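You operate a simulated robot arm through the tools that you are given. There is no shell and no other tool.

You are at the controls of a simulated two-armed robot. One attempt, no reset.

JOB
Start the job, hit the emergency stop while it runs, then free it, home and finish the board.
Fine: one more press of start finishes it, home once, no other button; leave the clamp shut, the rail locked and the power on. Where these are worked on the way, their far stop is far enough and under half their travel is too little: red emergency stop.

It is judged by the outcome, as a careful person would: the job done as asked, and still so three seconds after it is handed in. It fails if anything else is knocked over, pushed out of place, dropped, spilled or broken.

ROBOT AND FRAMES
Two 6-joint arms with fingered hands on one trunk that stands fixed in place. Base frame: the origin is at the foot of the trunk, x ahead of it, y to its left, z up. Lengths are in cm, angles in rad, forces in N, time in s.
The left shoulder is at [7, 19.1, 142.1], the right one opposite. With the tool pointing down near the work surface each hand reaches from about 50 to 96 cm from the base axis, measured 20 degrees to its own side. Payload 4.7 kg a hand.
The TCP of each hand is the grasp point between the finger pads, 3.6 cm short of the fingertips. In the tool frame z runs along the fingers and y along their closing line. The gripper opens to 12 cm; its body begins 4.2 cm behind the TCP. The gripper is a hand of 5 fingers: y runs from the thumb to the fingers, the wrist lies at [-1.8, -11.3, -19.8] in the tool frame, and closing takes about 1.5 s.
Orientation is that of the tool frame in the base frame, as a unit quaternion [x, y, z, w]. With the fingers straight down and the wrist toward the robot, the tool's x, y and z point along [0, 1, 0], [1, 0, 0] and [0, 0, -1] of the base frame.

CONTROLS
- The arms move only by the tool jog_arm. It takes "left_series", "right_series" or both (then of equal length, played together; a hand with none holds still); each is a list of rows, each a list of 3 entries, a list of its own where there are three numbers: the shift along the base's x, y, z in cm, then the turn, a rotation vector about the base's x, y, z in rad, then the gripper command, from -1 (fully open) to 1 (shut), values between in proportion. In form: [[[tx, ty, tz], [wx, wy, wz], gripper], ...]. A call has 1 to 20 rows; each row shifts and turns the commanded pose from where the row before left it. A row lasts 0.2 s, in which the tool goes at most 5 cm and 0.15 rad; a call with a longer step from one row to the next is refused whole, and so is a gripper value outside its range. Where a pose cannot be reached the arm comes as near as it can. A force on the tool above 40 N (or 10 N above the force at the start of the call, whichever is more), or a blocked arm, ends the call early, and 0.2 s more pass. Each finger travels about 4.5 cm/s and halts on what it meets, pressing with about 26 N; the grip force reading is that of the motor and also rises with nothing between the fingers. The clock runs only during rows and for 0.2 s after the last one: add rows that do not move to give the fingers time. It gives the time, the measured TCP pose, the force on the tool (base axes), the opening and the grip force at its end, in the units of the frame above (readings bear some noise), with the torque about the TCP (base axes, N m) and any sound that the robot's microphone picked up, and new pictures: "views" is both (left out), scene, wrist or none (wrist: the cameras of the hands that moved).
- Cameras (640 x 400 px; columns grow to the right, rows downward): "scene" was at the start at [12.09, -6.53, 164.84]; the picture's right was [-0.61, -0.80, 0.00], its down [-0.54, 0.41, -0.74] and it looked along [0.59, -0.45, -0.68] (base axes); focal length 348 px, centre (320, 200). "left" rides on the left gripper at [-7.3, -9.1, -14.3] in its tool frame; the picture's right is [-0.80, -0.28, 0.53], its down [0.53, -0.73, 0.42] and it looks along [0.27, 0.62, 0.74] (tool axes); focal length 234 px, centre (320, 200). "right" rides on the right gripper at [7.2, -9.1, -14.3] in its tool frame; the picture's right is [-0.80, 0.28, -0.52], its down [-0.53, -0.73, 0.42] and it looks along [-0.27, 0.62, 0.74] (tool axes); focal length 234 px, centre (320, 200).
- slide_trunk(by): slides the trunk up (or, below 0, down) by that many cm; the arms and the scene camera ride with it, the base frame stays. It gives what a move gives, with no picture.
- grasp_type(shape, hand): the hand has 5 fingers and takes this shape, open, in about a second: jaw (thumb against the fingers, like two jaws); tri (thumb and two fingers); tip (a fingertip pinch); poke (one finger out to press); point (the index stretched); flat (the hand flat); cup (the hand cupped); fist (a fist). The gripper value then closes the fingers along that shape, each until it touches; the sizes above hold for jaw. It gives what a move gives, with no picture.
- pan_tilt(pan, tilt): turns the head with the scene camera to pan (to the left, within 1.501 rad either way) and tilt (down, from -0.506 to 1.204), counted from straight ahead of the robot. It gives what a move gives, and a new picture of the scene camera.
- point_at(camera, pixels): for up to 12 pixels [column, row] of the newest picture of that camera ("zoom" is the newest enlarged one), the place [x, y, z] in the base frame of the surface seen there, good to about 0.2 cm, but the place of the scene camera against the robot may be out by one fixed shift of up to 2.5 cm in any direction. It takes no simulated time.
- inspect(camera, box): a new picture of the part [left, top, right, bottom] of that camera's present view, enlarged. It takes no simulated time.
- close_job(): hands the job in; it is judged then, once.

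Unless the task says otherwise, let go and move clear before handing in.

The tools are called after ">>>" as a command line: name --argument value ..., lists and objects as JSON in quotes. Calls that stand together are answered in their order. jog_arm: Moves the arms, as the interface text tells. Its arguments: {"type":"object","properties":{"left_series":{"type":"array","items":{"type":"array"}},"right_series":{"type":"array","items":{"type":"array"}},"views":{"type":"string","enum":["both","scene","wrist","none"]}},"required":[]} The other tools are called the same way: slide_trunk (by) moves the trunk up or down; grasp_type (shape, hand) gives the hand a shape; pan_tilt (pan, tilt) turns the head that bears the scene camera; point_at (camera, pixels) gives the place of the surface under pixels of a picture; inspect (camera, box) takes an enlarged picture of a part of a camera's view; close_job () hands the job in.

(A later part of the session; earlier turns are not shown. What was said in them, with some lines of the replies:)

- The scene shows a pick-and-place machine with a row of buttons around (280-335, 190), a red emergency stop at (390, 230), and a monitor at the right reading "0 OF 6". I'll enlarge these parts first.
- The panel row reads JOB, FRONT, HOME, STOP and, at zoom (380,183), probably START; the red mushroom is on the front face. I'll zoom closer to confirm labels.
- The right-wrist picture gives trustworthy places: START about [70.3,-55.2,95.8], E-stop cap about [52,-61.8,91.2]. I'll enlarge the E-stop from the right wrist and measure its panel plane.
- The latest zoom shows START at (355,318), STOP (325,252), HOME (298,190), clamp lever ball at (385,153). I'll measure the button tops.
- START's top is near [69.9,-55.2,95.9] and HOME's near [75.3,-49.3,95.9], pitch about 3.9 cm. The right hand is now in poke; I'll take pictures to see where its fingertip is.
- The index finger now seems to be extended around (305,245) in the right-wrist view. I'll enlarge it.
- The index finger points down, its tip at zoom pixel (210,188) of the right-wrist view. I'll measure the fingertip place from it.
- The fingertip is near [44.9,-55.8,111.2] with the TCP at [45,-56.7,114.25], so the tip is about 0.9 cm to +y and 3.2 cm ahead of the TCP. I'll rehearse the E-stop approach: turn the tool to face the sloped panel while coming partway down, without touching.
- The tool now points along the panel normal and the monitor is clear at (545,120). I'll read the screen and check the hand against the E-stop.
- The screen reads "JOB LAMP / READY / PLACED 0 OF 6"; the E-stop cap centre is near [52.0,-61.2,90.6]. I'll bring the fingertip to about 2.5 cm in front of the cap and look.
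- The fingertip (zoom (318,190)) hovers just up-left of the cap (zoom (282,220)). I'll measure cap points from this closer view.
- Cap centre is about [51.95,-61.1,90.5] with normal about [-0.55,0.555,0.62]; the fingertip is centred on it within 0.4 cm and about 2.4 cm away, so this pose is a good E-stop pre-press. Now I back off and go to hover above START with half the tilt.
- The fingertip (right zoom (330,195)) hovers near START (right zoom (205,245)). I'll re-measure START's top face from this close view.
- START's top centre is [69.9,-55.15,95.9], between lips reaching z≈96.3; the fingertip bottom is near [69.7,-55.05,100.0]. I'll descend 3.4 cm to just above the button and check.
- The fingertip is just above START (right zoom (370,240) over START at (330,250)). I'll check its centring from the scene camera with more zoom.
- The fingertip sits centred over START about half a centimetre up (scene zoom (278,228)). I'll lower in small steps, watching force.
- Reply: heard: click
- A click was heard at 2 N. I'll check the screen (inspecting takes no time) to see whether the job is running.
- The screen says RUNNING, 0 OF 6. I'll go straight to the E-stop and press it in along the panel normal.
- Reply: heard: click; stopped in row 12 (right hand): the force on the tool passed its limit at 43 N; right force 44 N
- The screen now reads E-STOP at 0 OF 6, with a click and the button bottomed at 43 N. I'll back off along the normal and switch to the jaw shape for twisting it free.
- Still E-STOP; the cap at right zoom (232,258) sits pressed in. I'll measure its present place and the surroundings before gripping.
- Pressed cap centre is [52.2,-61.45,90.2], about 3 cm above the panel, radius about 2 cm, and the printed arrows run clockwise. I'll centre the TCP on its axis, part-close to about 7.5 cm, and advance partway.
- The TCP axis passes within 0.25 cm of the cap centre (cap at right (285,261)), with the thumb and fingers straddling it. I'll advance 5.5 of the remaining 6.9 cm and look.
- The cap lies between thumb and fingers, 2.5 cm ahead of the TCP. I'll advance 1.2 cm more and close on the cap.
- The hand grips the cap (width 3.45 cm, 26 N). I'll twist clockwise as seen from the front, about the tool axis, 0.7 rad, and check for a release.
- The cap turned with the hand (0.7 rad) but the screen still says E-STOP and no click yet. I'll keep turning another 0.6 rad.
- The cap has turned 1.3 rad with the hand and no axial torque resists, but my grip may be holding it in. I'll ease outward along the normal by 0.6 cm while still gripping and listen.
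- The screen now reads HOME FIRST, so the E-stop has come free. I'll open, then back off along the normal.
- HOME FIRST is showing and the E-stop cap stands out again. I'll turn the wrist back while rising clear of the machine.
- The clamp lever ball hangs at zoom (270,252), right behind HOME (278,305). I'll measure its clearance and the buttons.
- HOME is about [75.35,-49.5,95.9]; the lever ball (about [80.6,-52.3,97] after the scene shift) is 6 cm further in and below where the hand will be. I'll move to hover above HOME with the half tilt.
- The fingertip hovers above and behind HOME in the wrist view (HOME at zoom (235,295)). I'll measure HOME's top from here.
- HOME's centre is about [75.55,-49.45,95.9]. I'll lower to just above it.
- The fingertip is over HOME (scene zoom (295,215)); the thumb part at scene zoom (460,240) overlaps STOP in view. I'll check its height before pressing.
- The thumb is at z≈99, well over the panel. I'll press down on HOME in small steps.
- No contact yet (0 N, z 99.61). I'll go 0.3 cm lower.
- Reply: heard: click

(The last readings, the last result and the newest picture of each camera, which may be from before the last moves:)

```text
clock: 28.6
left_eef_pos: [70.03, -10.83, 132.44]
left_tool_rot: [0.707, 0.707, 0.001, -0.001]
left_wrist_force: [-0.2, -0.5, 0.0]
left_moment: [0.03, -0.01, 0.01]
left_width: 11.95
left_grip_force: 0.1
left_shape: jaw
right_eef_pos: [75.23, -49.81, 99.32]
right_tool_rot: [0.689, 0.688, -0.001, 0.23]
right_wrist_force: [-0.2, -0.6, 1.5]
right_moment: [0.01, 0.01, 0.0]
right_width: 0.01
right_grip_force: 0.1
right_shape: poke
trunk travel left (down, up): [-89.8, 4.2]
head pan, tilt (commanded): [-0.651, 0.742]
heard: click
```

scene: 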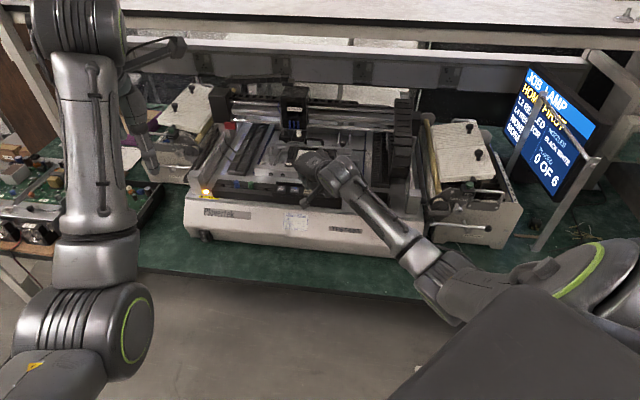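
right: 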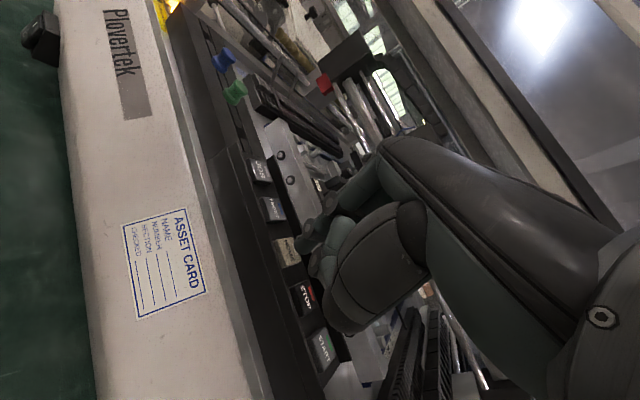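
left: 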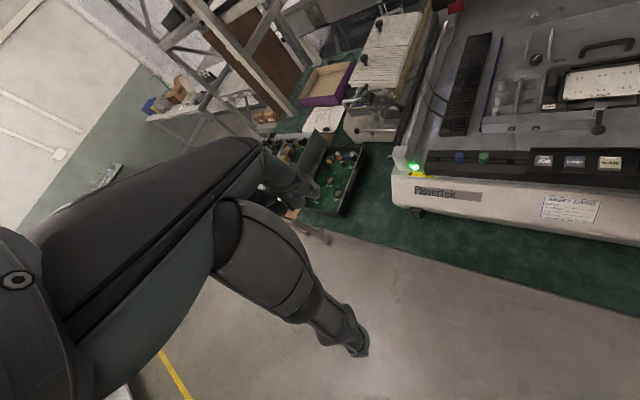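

A click at 1.5 N on HOME. I'll read the screen before moving.

>>> inspect --camera "scene" --box '[490, 50, 640, 220]'

>>> inspect --camera "scene" --box '[180, 60, 420, 210]'

```text
2.35 times, centred on (565, 135) of scene
```

zoom: 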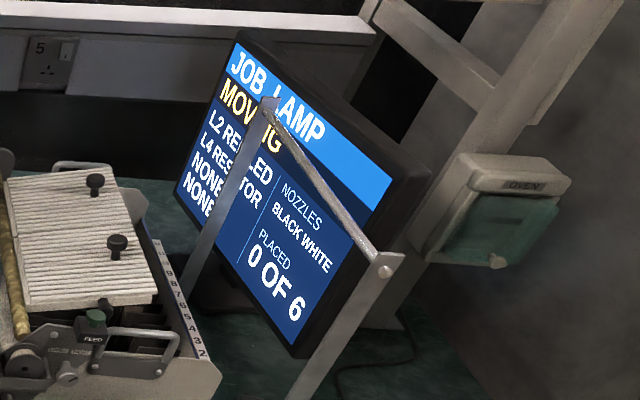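

```text
2.67 times, centred on (300, 135) of scene
```

zoom: 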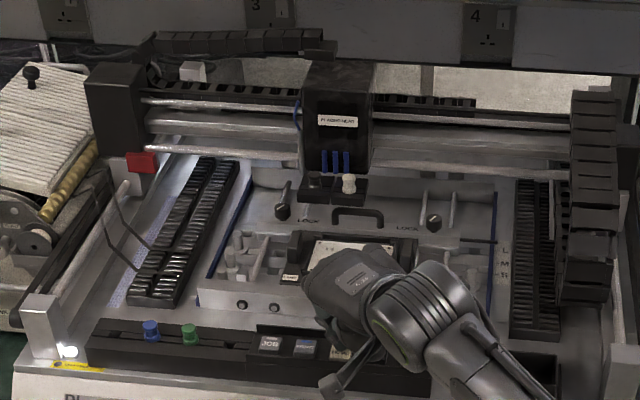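

The screen reads MOVING: it is homing. I'll lift straight off HOME and go to hover over START while it homes.

>>> jog_arm --right_series '[[[0, 0, 2], [0, 0, 0], 1], [[0, 0, 2.5], [0, 0, 0], 1], [[-2.85, -2.8, 0], [0, 0, 0], 1], [[-2.8, -2.8, -0.5], [0, 0, 0], 1], [[0, 0, 0], [0, 0, 0], 1]]'

>>> inspect --camera "scene" --box '[490, 50, 640, 220]'

>>> inspect --camera "right" --box '[220, 190, 320, 290]'

```text
clock: 29.8
left_eef_pos: [70.21, -10.67, 132.35]
left_tool_rot: [0.707, 0.708, -0.001, 0.0]
left_wrist_force: [0.2, -0.2, 0.2]
left_moment: [-0.02, 0.01, 0.01]
left_width: 11.95
left_grip_force: 0.0
left_shape: jaw
right_eef_pos: [69.34, -54.87, 103.47]
right_tool_rot: [0.688, 0.688, -0.001, 0.229]
right_wrist_force: [0.7, -0.1, -0.4]
right_moment: [0.0, -0.01, -0.01]
right_width: 0.0
right_grip_force: 0.0
right_shape: poke
trunk travel left (down, up): [-89.8, 4.2]
head pan, tilt (commanded): [-0.651, 0.742]
```

scene: 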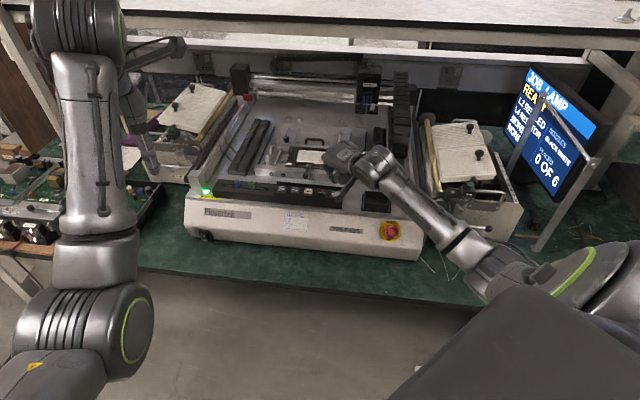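
right: 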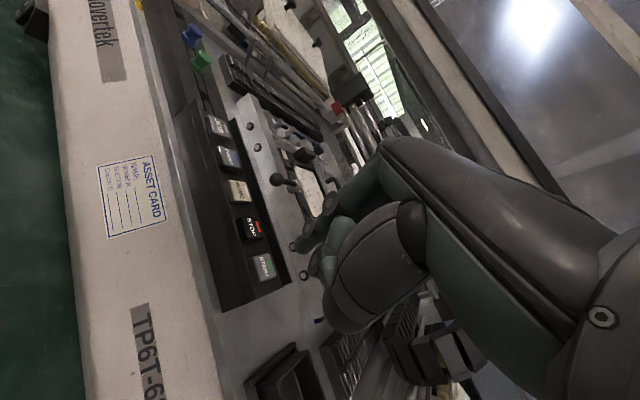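

```text
2.35 times, centred on (565, 135) of scene
```

zoom: 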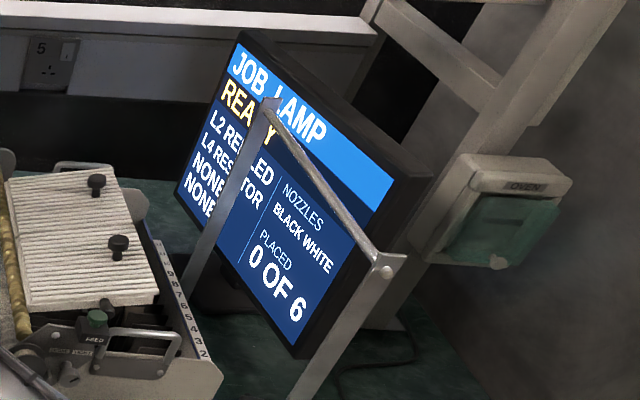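

```text
4.00 times, centred on (270, 240) of right
```

zoom: 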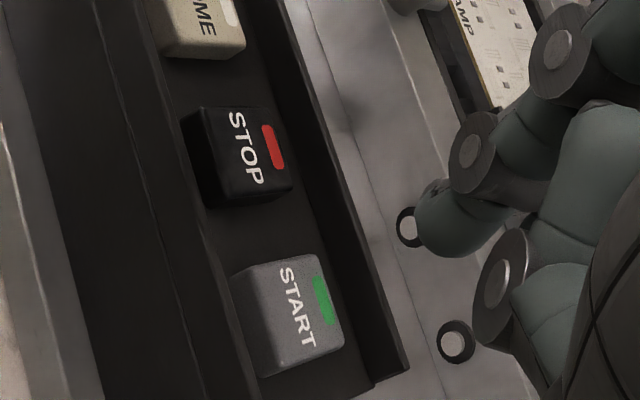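

READY with the green lamp and 0 OF 6; homing is finished. I'll lower the fingertip to just above START again.

>>> jog_arm --right_series '[[[0.2, -0.18, -1.8], [0, 0, 0], 1], [[0, 0, -1.7], [0, 0, 0], 1], [[0, 0, 0], [0, 0, 0], 1]]'

>>> inspect --camera "scene" --box '[318, 175, 358, 205]'

>>> inspect --camera "right" --box '[260, 210, 340, 270]'

```text
clock: 30.6
left_eef_pos: [69.92, -10.86, 132.42]
left_tool_rot: [0.707, 0.707, 0.0, 0.0]
left_wrist_force: [-0.1, -0.5, -0.2]
left_moment: [0.02, -0.02, 0.01]
left_width: 11.98
left_grip_force: 0.1
left_shape: jaw
right_eef_pos: [69.65, -55.25, 99.91]
right_tool_rot: [0.689, 0.688, -0.001, 0.229]
right_wrist_force: [0.0, 0.2, 0.2]
right_moment: [-0.02, 0.01, 0.03]
right_width: 0.0
right_grip_force: 0.0
right_shape: poke
trunk travel left (down, up): [-89.8, 4.2]
head pan, tilt (commanded): [-0.651, 0.742]
```

scene: 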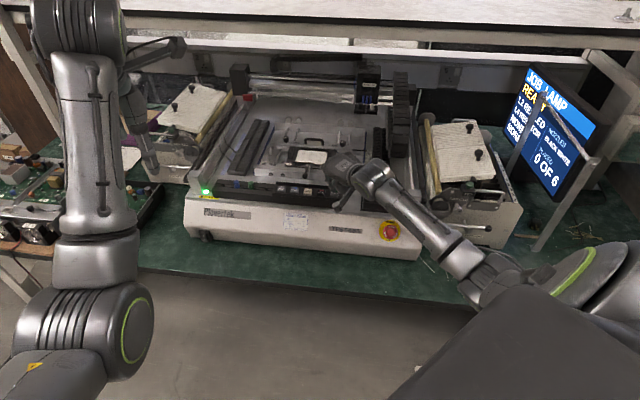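
right: 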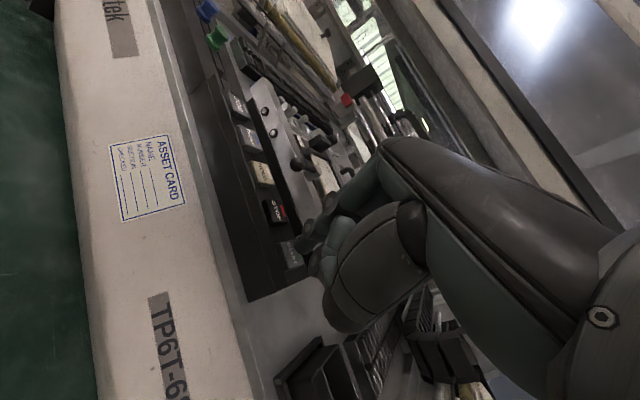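

```text
13.33 times, centred on (338, 190) of scene
```

zoom: 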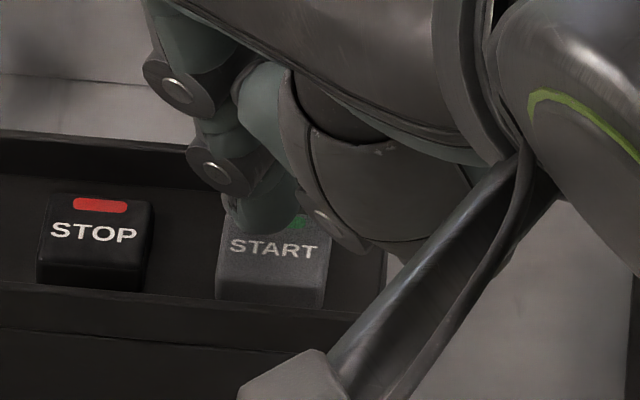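

```text
6.67 times, centred on (300, 240) of right
```

zoom: 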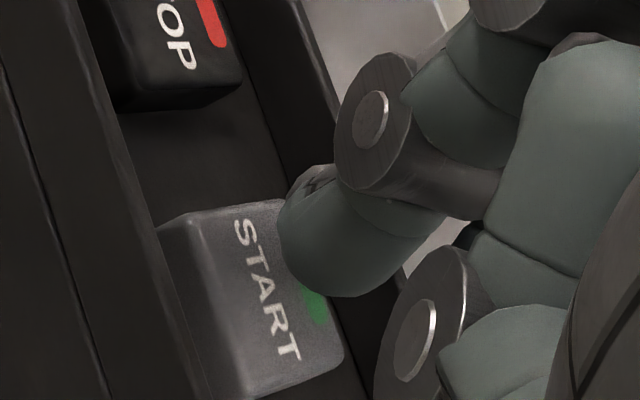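

The fingertip is about 0.7 cm above START and centred on it (scene zoom (268,215)). I'll step down to press.

>>> jog_arm --right_series '[[[-0.05, -0.1, -0.35], [0, 0, 0], 1]]' --views "none"

>>> jog_arm --right_series '[[[0, 0, -0.3], [0, 0, 0], 1]]' --views "none"

>>> inspect --camera "scene" --box '[490, 50, 640, 220]'

```text
clock: 31.0
left_eef_pos: [70.05, -10.79, 132.38]
left_tool_rot: [0.707, 0.707, 0.0, 0.001]
left_wrist_force: [-1.0, -0.8, 0.3]
left_moment: [0.03, -0.01, 0.02]
left_width: 11.98
left_grip_force: 0.1
left_shape: jaw
right_eef_pos: [69.71, -55.51, 99.39]
right_tool_rot: [0.688, 0.689, 0.0, 0.23]
right_wrist_force: [-0.8, -0.6, 0.8]
right_moment: [0.01, -0.05, 0.01]
right_width: 0.0
right_grip_force: 0.1
right_shape: poke
trunk travel left (down, up): [-89.8, 4.2]
head pan, tilt (commanded): [-0.651, 0.742]
```

```text
clock: 31.4
left_eef_pos: [69.91, -10.8, 132.67]
left_tool_rot: [0.707, 0.707, 0.0, 0.0]
left_wrist_force: [0.8, -0.4, -0.3]
left_moment: [0.05, -0.01, 0.01]
left_width: 12.0
left_grip_force: 0.1
left_shape: jaw
right_eef_pos: [69.65, -55.51, 99.16]
right_tool_rot: [0.688, 0.688, -0.001, 0.229]
right_wrist_force: [-0.2, 0.7, 3.2]
right_moment: [0.06, -0.02, 0.04]
right_width: 0.0
right_grip_force: 0.0
right_shape: poke
trunk travel left (down, up): [-89.8, 4.2]
head pan, tilt (commanded): [-0.651, 0.742]
heard: click
```

```text
2.35 times, centred on (565, 135) of scene
```

zoom: 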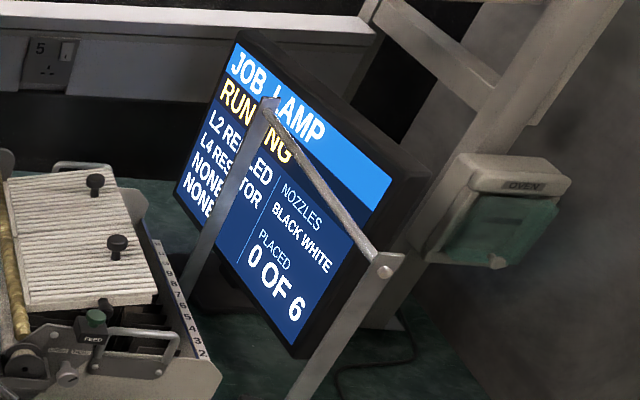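

A click and RUNNING on the screen. I'll lift straight up and withdraw the hand clear of the machine while it finishes.

>>> jog_arm --right_series '[[[0, 0, 2.5], [0, 0, 0], 1], [[0, 0, 3], [0, 0, 0], 1], [[-4, 0.2, 2], [0, 0, 0], 1], [[-4.5, 0.2, 1], [0, 0, 0], 1], [[-4.5, 0.2, 1], [0, 0, 0], 1], [[-4.5, 0.2, 1], [0, 0, 0], 1], [[-4, 0.2, 1], [0, 0, 0], 1], [[-3, 0.2, 1], [0, 0, 0], 1], [[0, 0, 0], [0, 0, 0], 1]]' --views "scene"

>>> inspect --camera "scene" --box '[490, 50, 640, 220]'

```text
clock: 33.4
left_eef_pos: [70.1, -10.77, 132.5]
left_tool_rot: [0.707, 0.707, 0.0, 0.0]
left_wrist_force: [1.3, 0.2, 0.1]
left_moment: [-0.02, 0.01, -0.01]
left_width: 11.96
left_grip_force: 0.0
left_shape: jaw
right_eef_pos: [45.29, -54.59, 111.46]
right_tool_rot: [0.689, 0.688, 0.0, 0.23]
right_wrist_force: [-0.1, -0.9, 0.6]
right_moment: [-0.01, 0.0, -0.03]
right_width: 0.0
right_grip_force: 0.1
right_shape: poke
trunk travel left (down, up): [-89.8, 4.2]
head pan, tilt (commanded): [-0.651, 0.742]
```

scene: 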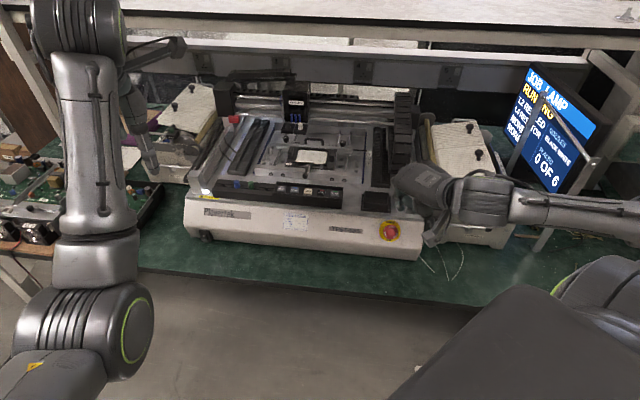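

```text
2.35 times, centred on (565, 135) of scene
```

zoom: 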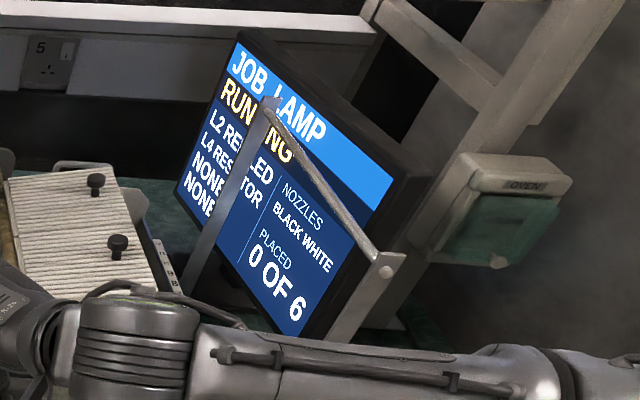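

The hand is clear and the job is RUNNING, 0 OF 6, with the head at the left feeders. I'll wait with still rows and watch the count.

>>> jog_arm --right_series '[[[0, 0, 0], [0, 0, 0], 1], [[0, 0, 0], [0, 0, 0], 1], [[0, 0, 0], [0, 0, 0], 1], [[0, 0, 0], [0, 0, 0], 1], [[0, 0, 0], [0, 0, 0], 1], [[0, 0, 0], [0, 0, 0], 1], [[0, 0, 0], [0, 0, 0], 1], [[0, 0, 0], [0, 0, 0], 1], [[0, 0, 0], [0, 0, 0], 1], [[0, 0, 0], [0, 0, 0], 1], [[0, 0, 0], [0, 0, 0], 1], [[0, 0, 0], [0, 0, 0], 1], [[0, 0, 0], [0, 0, 0], 1], [[0, 0, 0], [0, 0, 0], 1], [[0, 0, 0], [0, 0, 0], 1], [[0, 0, 0], [0, 0, 0], 1], [[0, 0, 0], [0, 0, 0], 1], [[0, 0, 0], [0, 0, 0], 1], [[0, 0, 0], [0, 0, 0], 1], [[0, 0, 0], [0, 0, 0], 1]]' --views "scene"

>>> inspect --camera "scene" --box '[490, 50, 640, 220]'

```text
clock: 37.6
left_eef_pos: [70.08, -10.89, 132.55]
left_tool_rot: [0.707, 0.707, 0.0, 0.0]
left_wrist_force: [-0.3, 0.0, -0.2]
left_moment: [-0.01, -0.01, 0.02]
left_width: 11.96
left_grip_force: 0.0
left_shape: jaw
right_eef_pos: [45.16, -54.57, 111.52]
right_tool_rot: [0.689, 0.687, -0.001, 0.23]
right_wrist_force: [0.3, -1.2, -0.1]
right_moment: [-0.01, -0.01, -0.01]
right_width: 0.03
right_grip_force: 0.0
right_shape: poke
trunk travel left (down, up): [-89.8, 4.2]
head pan, tilt (commanded): [-0.651, 0.742]
```

scene: 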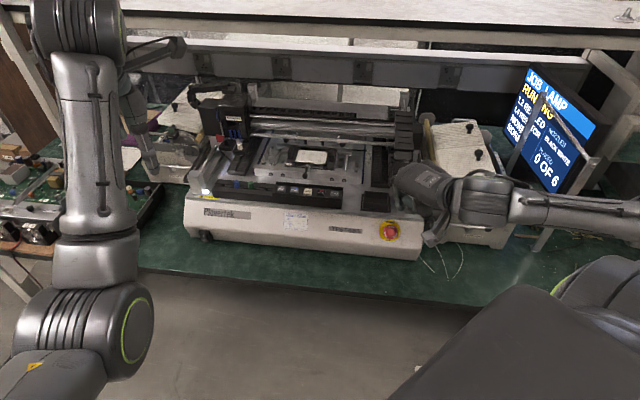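

```text
2.35 times, centred on (565, 135) of scene
```

zoom: 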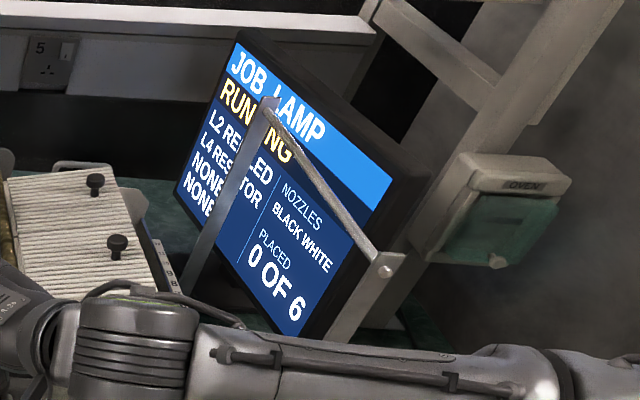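

The head is picking at the left feeder, still RUNNING, 0 OF 6. I'll keep waiting.

>>> jog_arm --right_series '[[[0, 0, 0], [0, 0, 0], 1], [[0, 0, 0], [0, 0, 0], 1], [[0, 0, 0], [0, 0, 0], 1], [[0, 0, 0], [0, 0, 0], 1], [[0, 0, 0], [0, 0, 0], 1], [[0, 0, 0], [0, 0, 0], 1], [[0, 0, 0], [0, 0, 0], 1], [[0, 0, 0], [0, 0, 0], 1], [[0, 0, 0], [0, 0, 0], 1], [[0, 0, 0], [0, 0, 0], 1], [[0, 0, 0], [0, 0, 0], 1], [[0, 0, 0], [0, 0, 0], 1], [[0, 0, 0], [0, 0, 0], 1], [[0, 0, 0], [0, 0, 0], 1], [[0, 0, 0], [0, 0, 0], 1], [[0, 0, 0], [0, 0, 0], 1], [[0, 0, 0], [0, 0, 0], 1], [[0, 0, 0], [0, 0, 0], 1], [[0, 0, 0], [0, 0, 0], 1], [[0, 0, 0], [0, 0, 0], 1]]' --views "scene"

>>> inspect --camera "scene" --box '[490, 50, 640, 220]'

```text
clock: 41.8
left_eef_pos: [69.9, -10.89, 132.5]
left_tool_rot: [0.707, 0.707, 0.0, 0.0]
left_wrist_force: [-0.9, 0.2, 1.0]
left_moment: [0.01, 0.02, -0.03]
left_width: 11.98
left_grip_force: 0.0
left_shape: jaw
right_eef_pos: [45.19, -54.59, 111.6]
right_tool_rot: [0.689, 0.688, 0.0, 0.229]
right_wrist_force: [0.1, -0.1, 0.3]
right_moment: [0.02, 0.01, 0.02]
right_width: 0.0
right_grip_force: 0.2
right_shape: poke
trunk travel left (down, up): [-89.8, 4.2]
head pan, tilt (commanded): [-0.651, 0.742]
```

scene: 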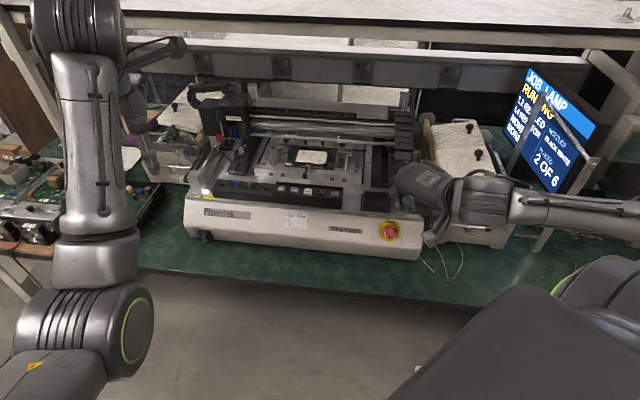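

```text
2.35 times, centred on (565, 135) of scene
```

zoom: 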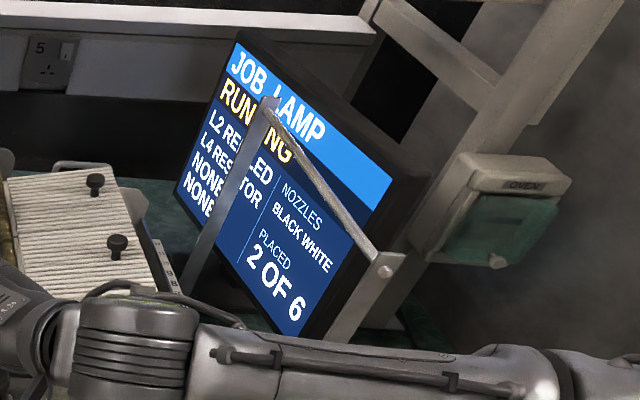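

The count is now 2 OF 6 and RUNNING. I'll keep waiting.

>>> jog_arm --right_series '[[[0, 0, 0], [0, 0, 0], 1], [[0, 0, 0], [0, 0, 0], 1], [[0, 0, 0], [0, 0, 0], 1], [[0, 0, 0], [0, 0, 0], 1], [[0, 0, 0], [0, 0, 0], 1], [[0, 0, 0], [0, 0, 0], 1], [[0, 0, 0], [0, 0, 0], 1], [[0, 0, 0], [0, 0, 0], 1], [[0, 0, 0], [0, 0, 0], 1], [[0, 0, 0], [0, 0, 0], 1], [[0, 0, 0], [0, 0, 0], 1], [[0, 0, 0], [0, 0, 0], 1], [[0, 0, 0], [0, 0, 0], 1], [[0, 0, 0], [0, 0, 0], 1], [[0, 0, 0], [0, 0, 0], 1], [[0, 0, 0], [0, 0, 0], 1], [[0, 0, 0], [0, 0, 0], 1], [[0, 0, 0], [0, 0, 0], 1], [[0, 0, 0], [0, 0, 0], 1], [[0, 0, 0], [0, 0, 0], 1]]' --views "scene"

>>> jog_arm --right_series '[[[0, 0, 0], [0, 0, 0], 1], [[0, 0, 0], [0, 0, 0], 1], [[0, 0, 0], [0, 0, 0], 1], [[0, 0, 0], [0, 0, 0], 1], [[0, 0, 0], [0, 0, 0], 1], [[0, 0, 0], [0, 0, 0], 1], [[0, 0, 0], [0, 0, 0], 1], [[0, 0, 0], [0, 0, 0], 1], [[0, 0, 0], [0, 0, 0], 1], [[0, 0, 0], [0, 0, 0], 1], [[0, 0, 0], [0, 0, 0], 1], [[0, 0, 0], [0, 0, 0], 1], [[0, 0, 0], [0, 0, 0], 1], [[0, 0, 0], [0, 0, 0], 1], [[0, 0, 0], [0, 0, 0], 1], [[0, 0, 0], [0, 0, 0], 1], [[0, 0, 0], [0, 0, 0], 1], [[0, 0, 0], [0, 0, 0], 1], [[0, 0, 0], [0, 0, 0], 1], [[0, 0, 0], [0, 0, 0], 1]]' --views "scene"

>>> inspect --camera "scene" --box '[490, 50, 640, 220]'

```text
clock: 46.0
left_eef_pos: [69.94, -10.82, 132.45]
left_tool_rot: [0.708, 0.707, -0.001, -0.001]
left_wrist_force: [0.1, 0.0, 0.3]
left_moment: [-0.03, -0.01, 0.01]
left_width: 11.98
left_grip_force: 0.1
left_shape: jaw
right_eef_pos: [45.21, -54.6, 111.62]
right_tool_rot: [0.688, 0.688, 0.0, 0.23]
right_wrist_force: [0.1, -0.6, 0.2]
right_moment: [0.03, 0.01, -0.02]
right_width: 0.01
right_grip_force: 0.0
right_shape: poke
trunk travel left (down, up): [-89.8, 4.2]
head pan, tilt (commanded): [-0.651, 0.742]
```

scene: 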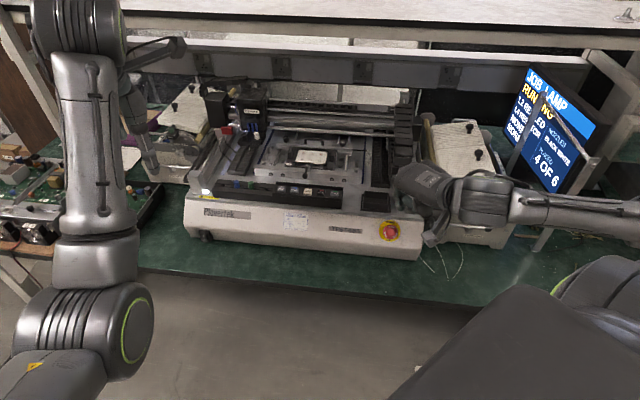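

```text
clock: 50.2
left_eef_pos: [69.99, -10.79, 132.48]
left_tool_rot: [0.707, 0.708, 0.0, 0.0]
left_wrist_force: [0.3, 0.0, -0.7]
left_moment: [-0.02, 0.01, 0.01]
left_width: 11.99
left_grip_force: 0.1
left_shape: jaw
right_eef_pos: [45.21, -54.59, 111.59]
right_tool_rot: [0.689, 0.687, -0.001, 0.229]
right_wrist_force: [-0.9, -0.1, 0.1]
right_moment: [0.01, 0.03, -0.02]
right_width: 0.0
right_grip_force: 0.0
right_shape: poke
trunk travel left (down, up): [-89.8, 4.2]
head pan, tilt (commanded): [-0.651, 0.742]
```

scene: 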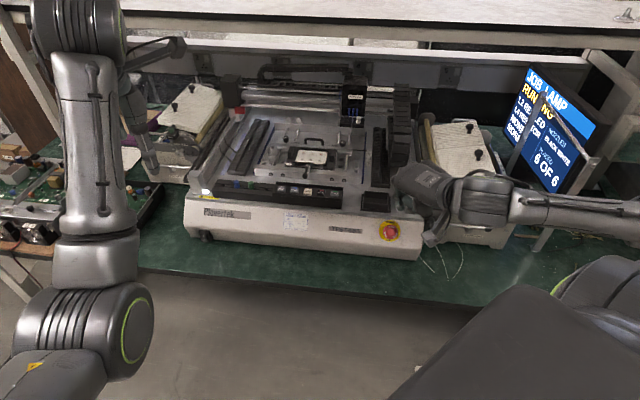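

```text
2.35 times, centred on (565, 135) of scene
```

zoom: 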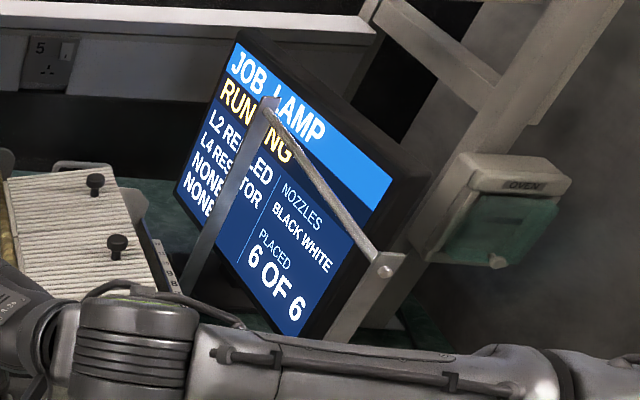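

6 OF 6 are placed, but the screen still says RUNNING as the head returns. I'll wait until it reports finished.

>>> jog_arm --right_series '[[[0, 0, 0], [0, 0, 0], 1], [[0, 0, 0], [0, 0, 0], 1], [[0, 0, 0], [0, 0, 0], 1], [[0, 0, 0], [0, 0, 0], 1], [[0, 0, 0], [0, 0, 0], 1], [[0, 0, 0], [0, 0, 0], 1], [[0, 0, 0], [0, 0, 0], 1], [[0, 0, 0], [0, 0, 0], 1], [[0, 0, 0], [0, 0, 0], 1], [[0, 0, 0], [0, 0, 0], 1], [[0, 0, 0], [0, 0, 0], 1], [[0, 0, 0], [0, 0, 0], 1], [[0, 0, 0], [0, 0, 0], 1], [[0, 0, 0], [0, 0, 0], 1], [[0, 0, 0], [0, 0, 0], 1]]' --views "both"

>>> inspect --camera "scene" --box '[490, 50, 640, 220]'

>>> inspect --camera "scene" --box '[180, 70, 440, 270]'

>>> inspect --camera "scene" --box '[360, 210, 424, 250]'

```text
clock: 53.4
left_eef_pos: [69.86, -10.86, 132.48]
left_tool_rot: [0.707, 0.707, 0.0, 0.001]
left_wrist_force: [-0.7, 0.4, 0.1]
left_moment: [0.03, -0.02, 0.01]
left_width: 11.97
left_grip_force: 0.0
left_shape: jaw
right_eef_pos: [45.26, -54.59, 111.58]
right_tool_rot: [0.689, 0.688, 0.0, 0.229]
right_wrist_force: [0.0, -0.2, 0.3]
right_moment: [-0.04, 0.01, -0.01]
right_width: 0.0
right_grip_force: 0.0
right_shape: poke
trunk travel left (down, up): [-89.8, 4.2]
head pan, tilt (commanded): [-0.651, 0.742]
```

scene: 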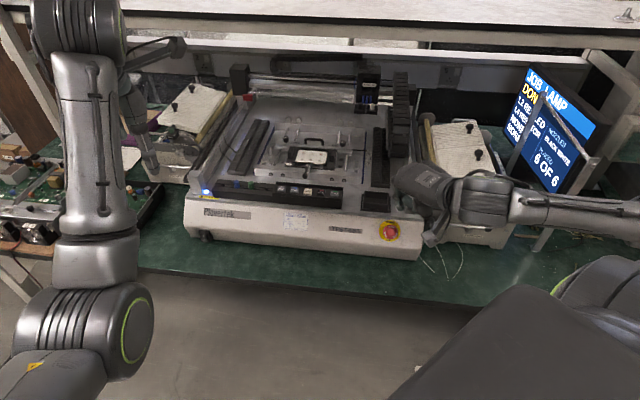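
right: 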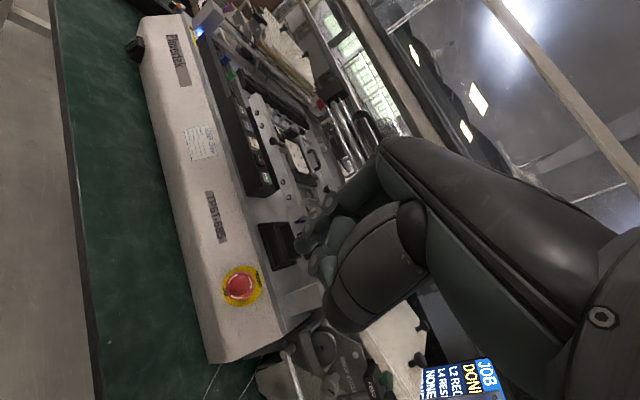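

```text
2.35 times, centred on (565, 135) of scene
```

zoom: 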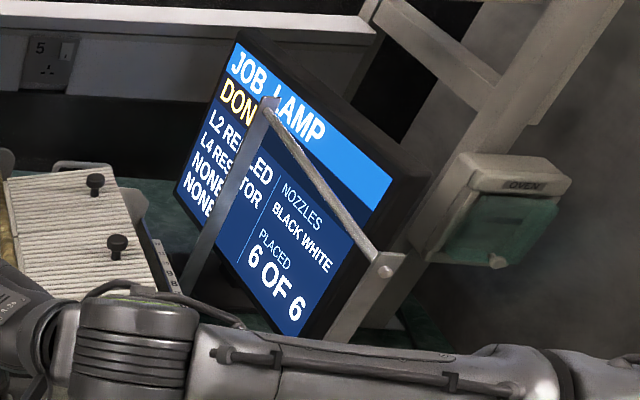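

```text
2.00 times, centred on (310, 170) of scene
```

zoom: 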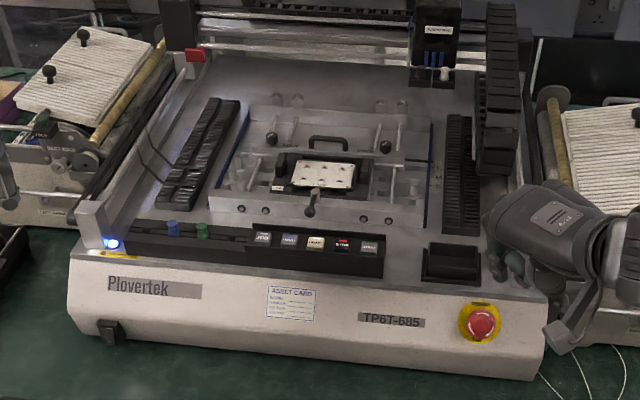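

```text
10.00 times, centred on (392, 230) of scene
```

zoom: 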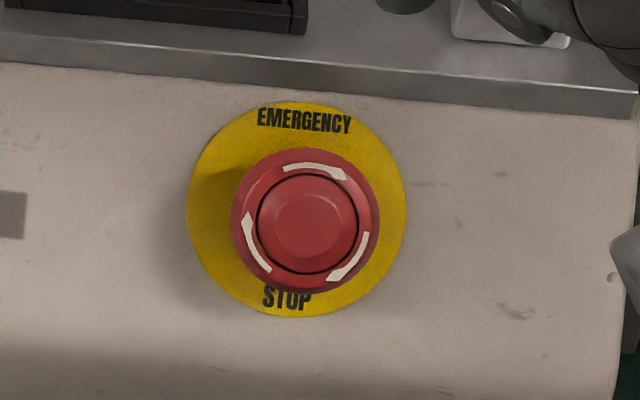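

The screen reads DONE, 6 OF 6. The E-stop stands fully out, and the clamp lever, rail locks and power switch look as they did at the start. Both hands are clear, so I'll hand the job in.

>>> close_job

```text
The job is handed in.
```

The board is finished: the screen reads DONE, 6 OF 6, and I've handed the job in.

1. **Start:** I pressed start once and the screen went to RUNNING.
2. **Emergency stop:** I pressed it down to its far stop about two and a half seconds later, while the job was still running at 0 OF 6.
3. **Free it:** I twisted it clockwise and eased it outward until it came free, and the screen then asked for HOME FIRST.
4. **Home:** I pressed home once, and the machine came back to READY.
5. **Finish:** I pressed start once more, and all six parts were placed.

I pressed no other button. In the last pictures the clamp was shut, the rail locks looked unchanged and the power was on. Nothing looked moved or knocked over, and both hands were clear of the machine.
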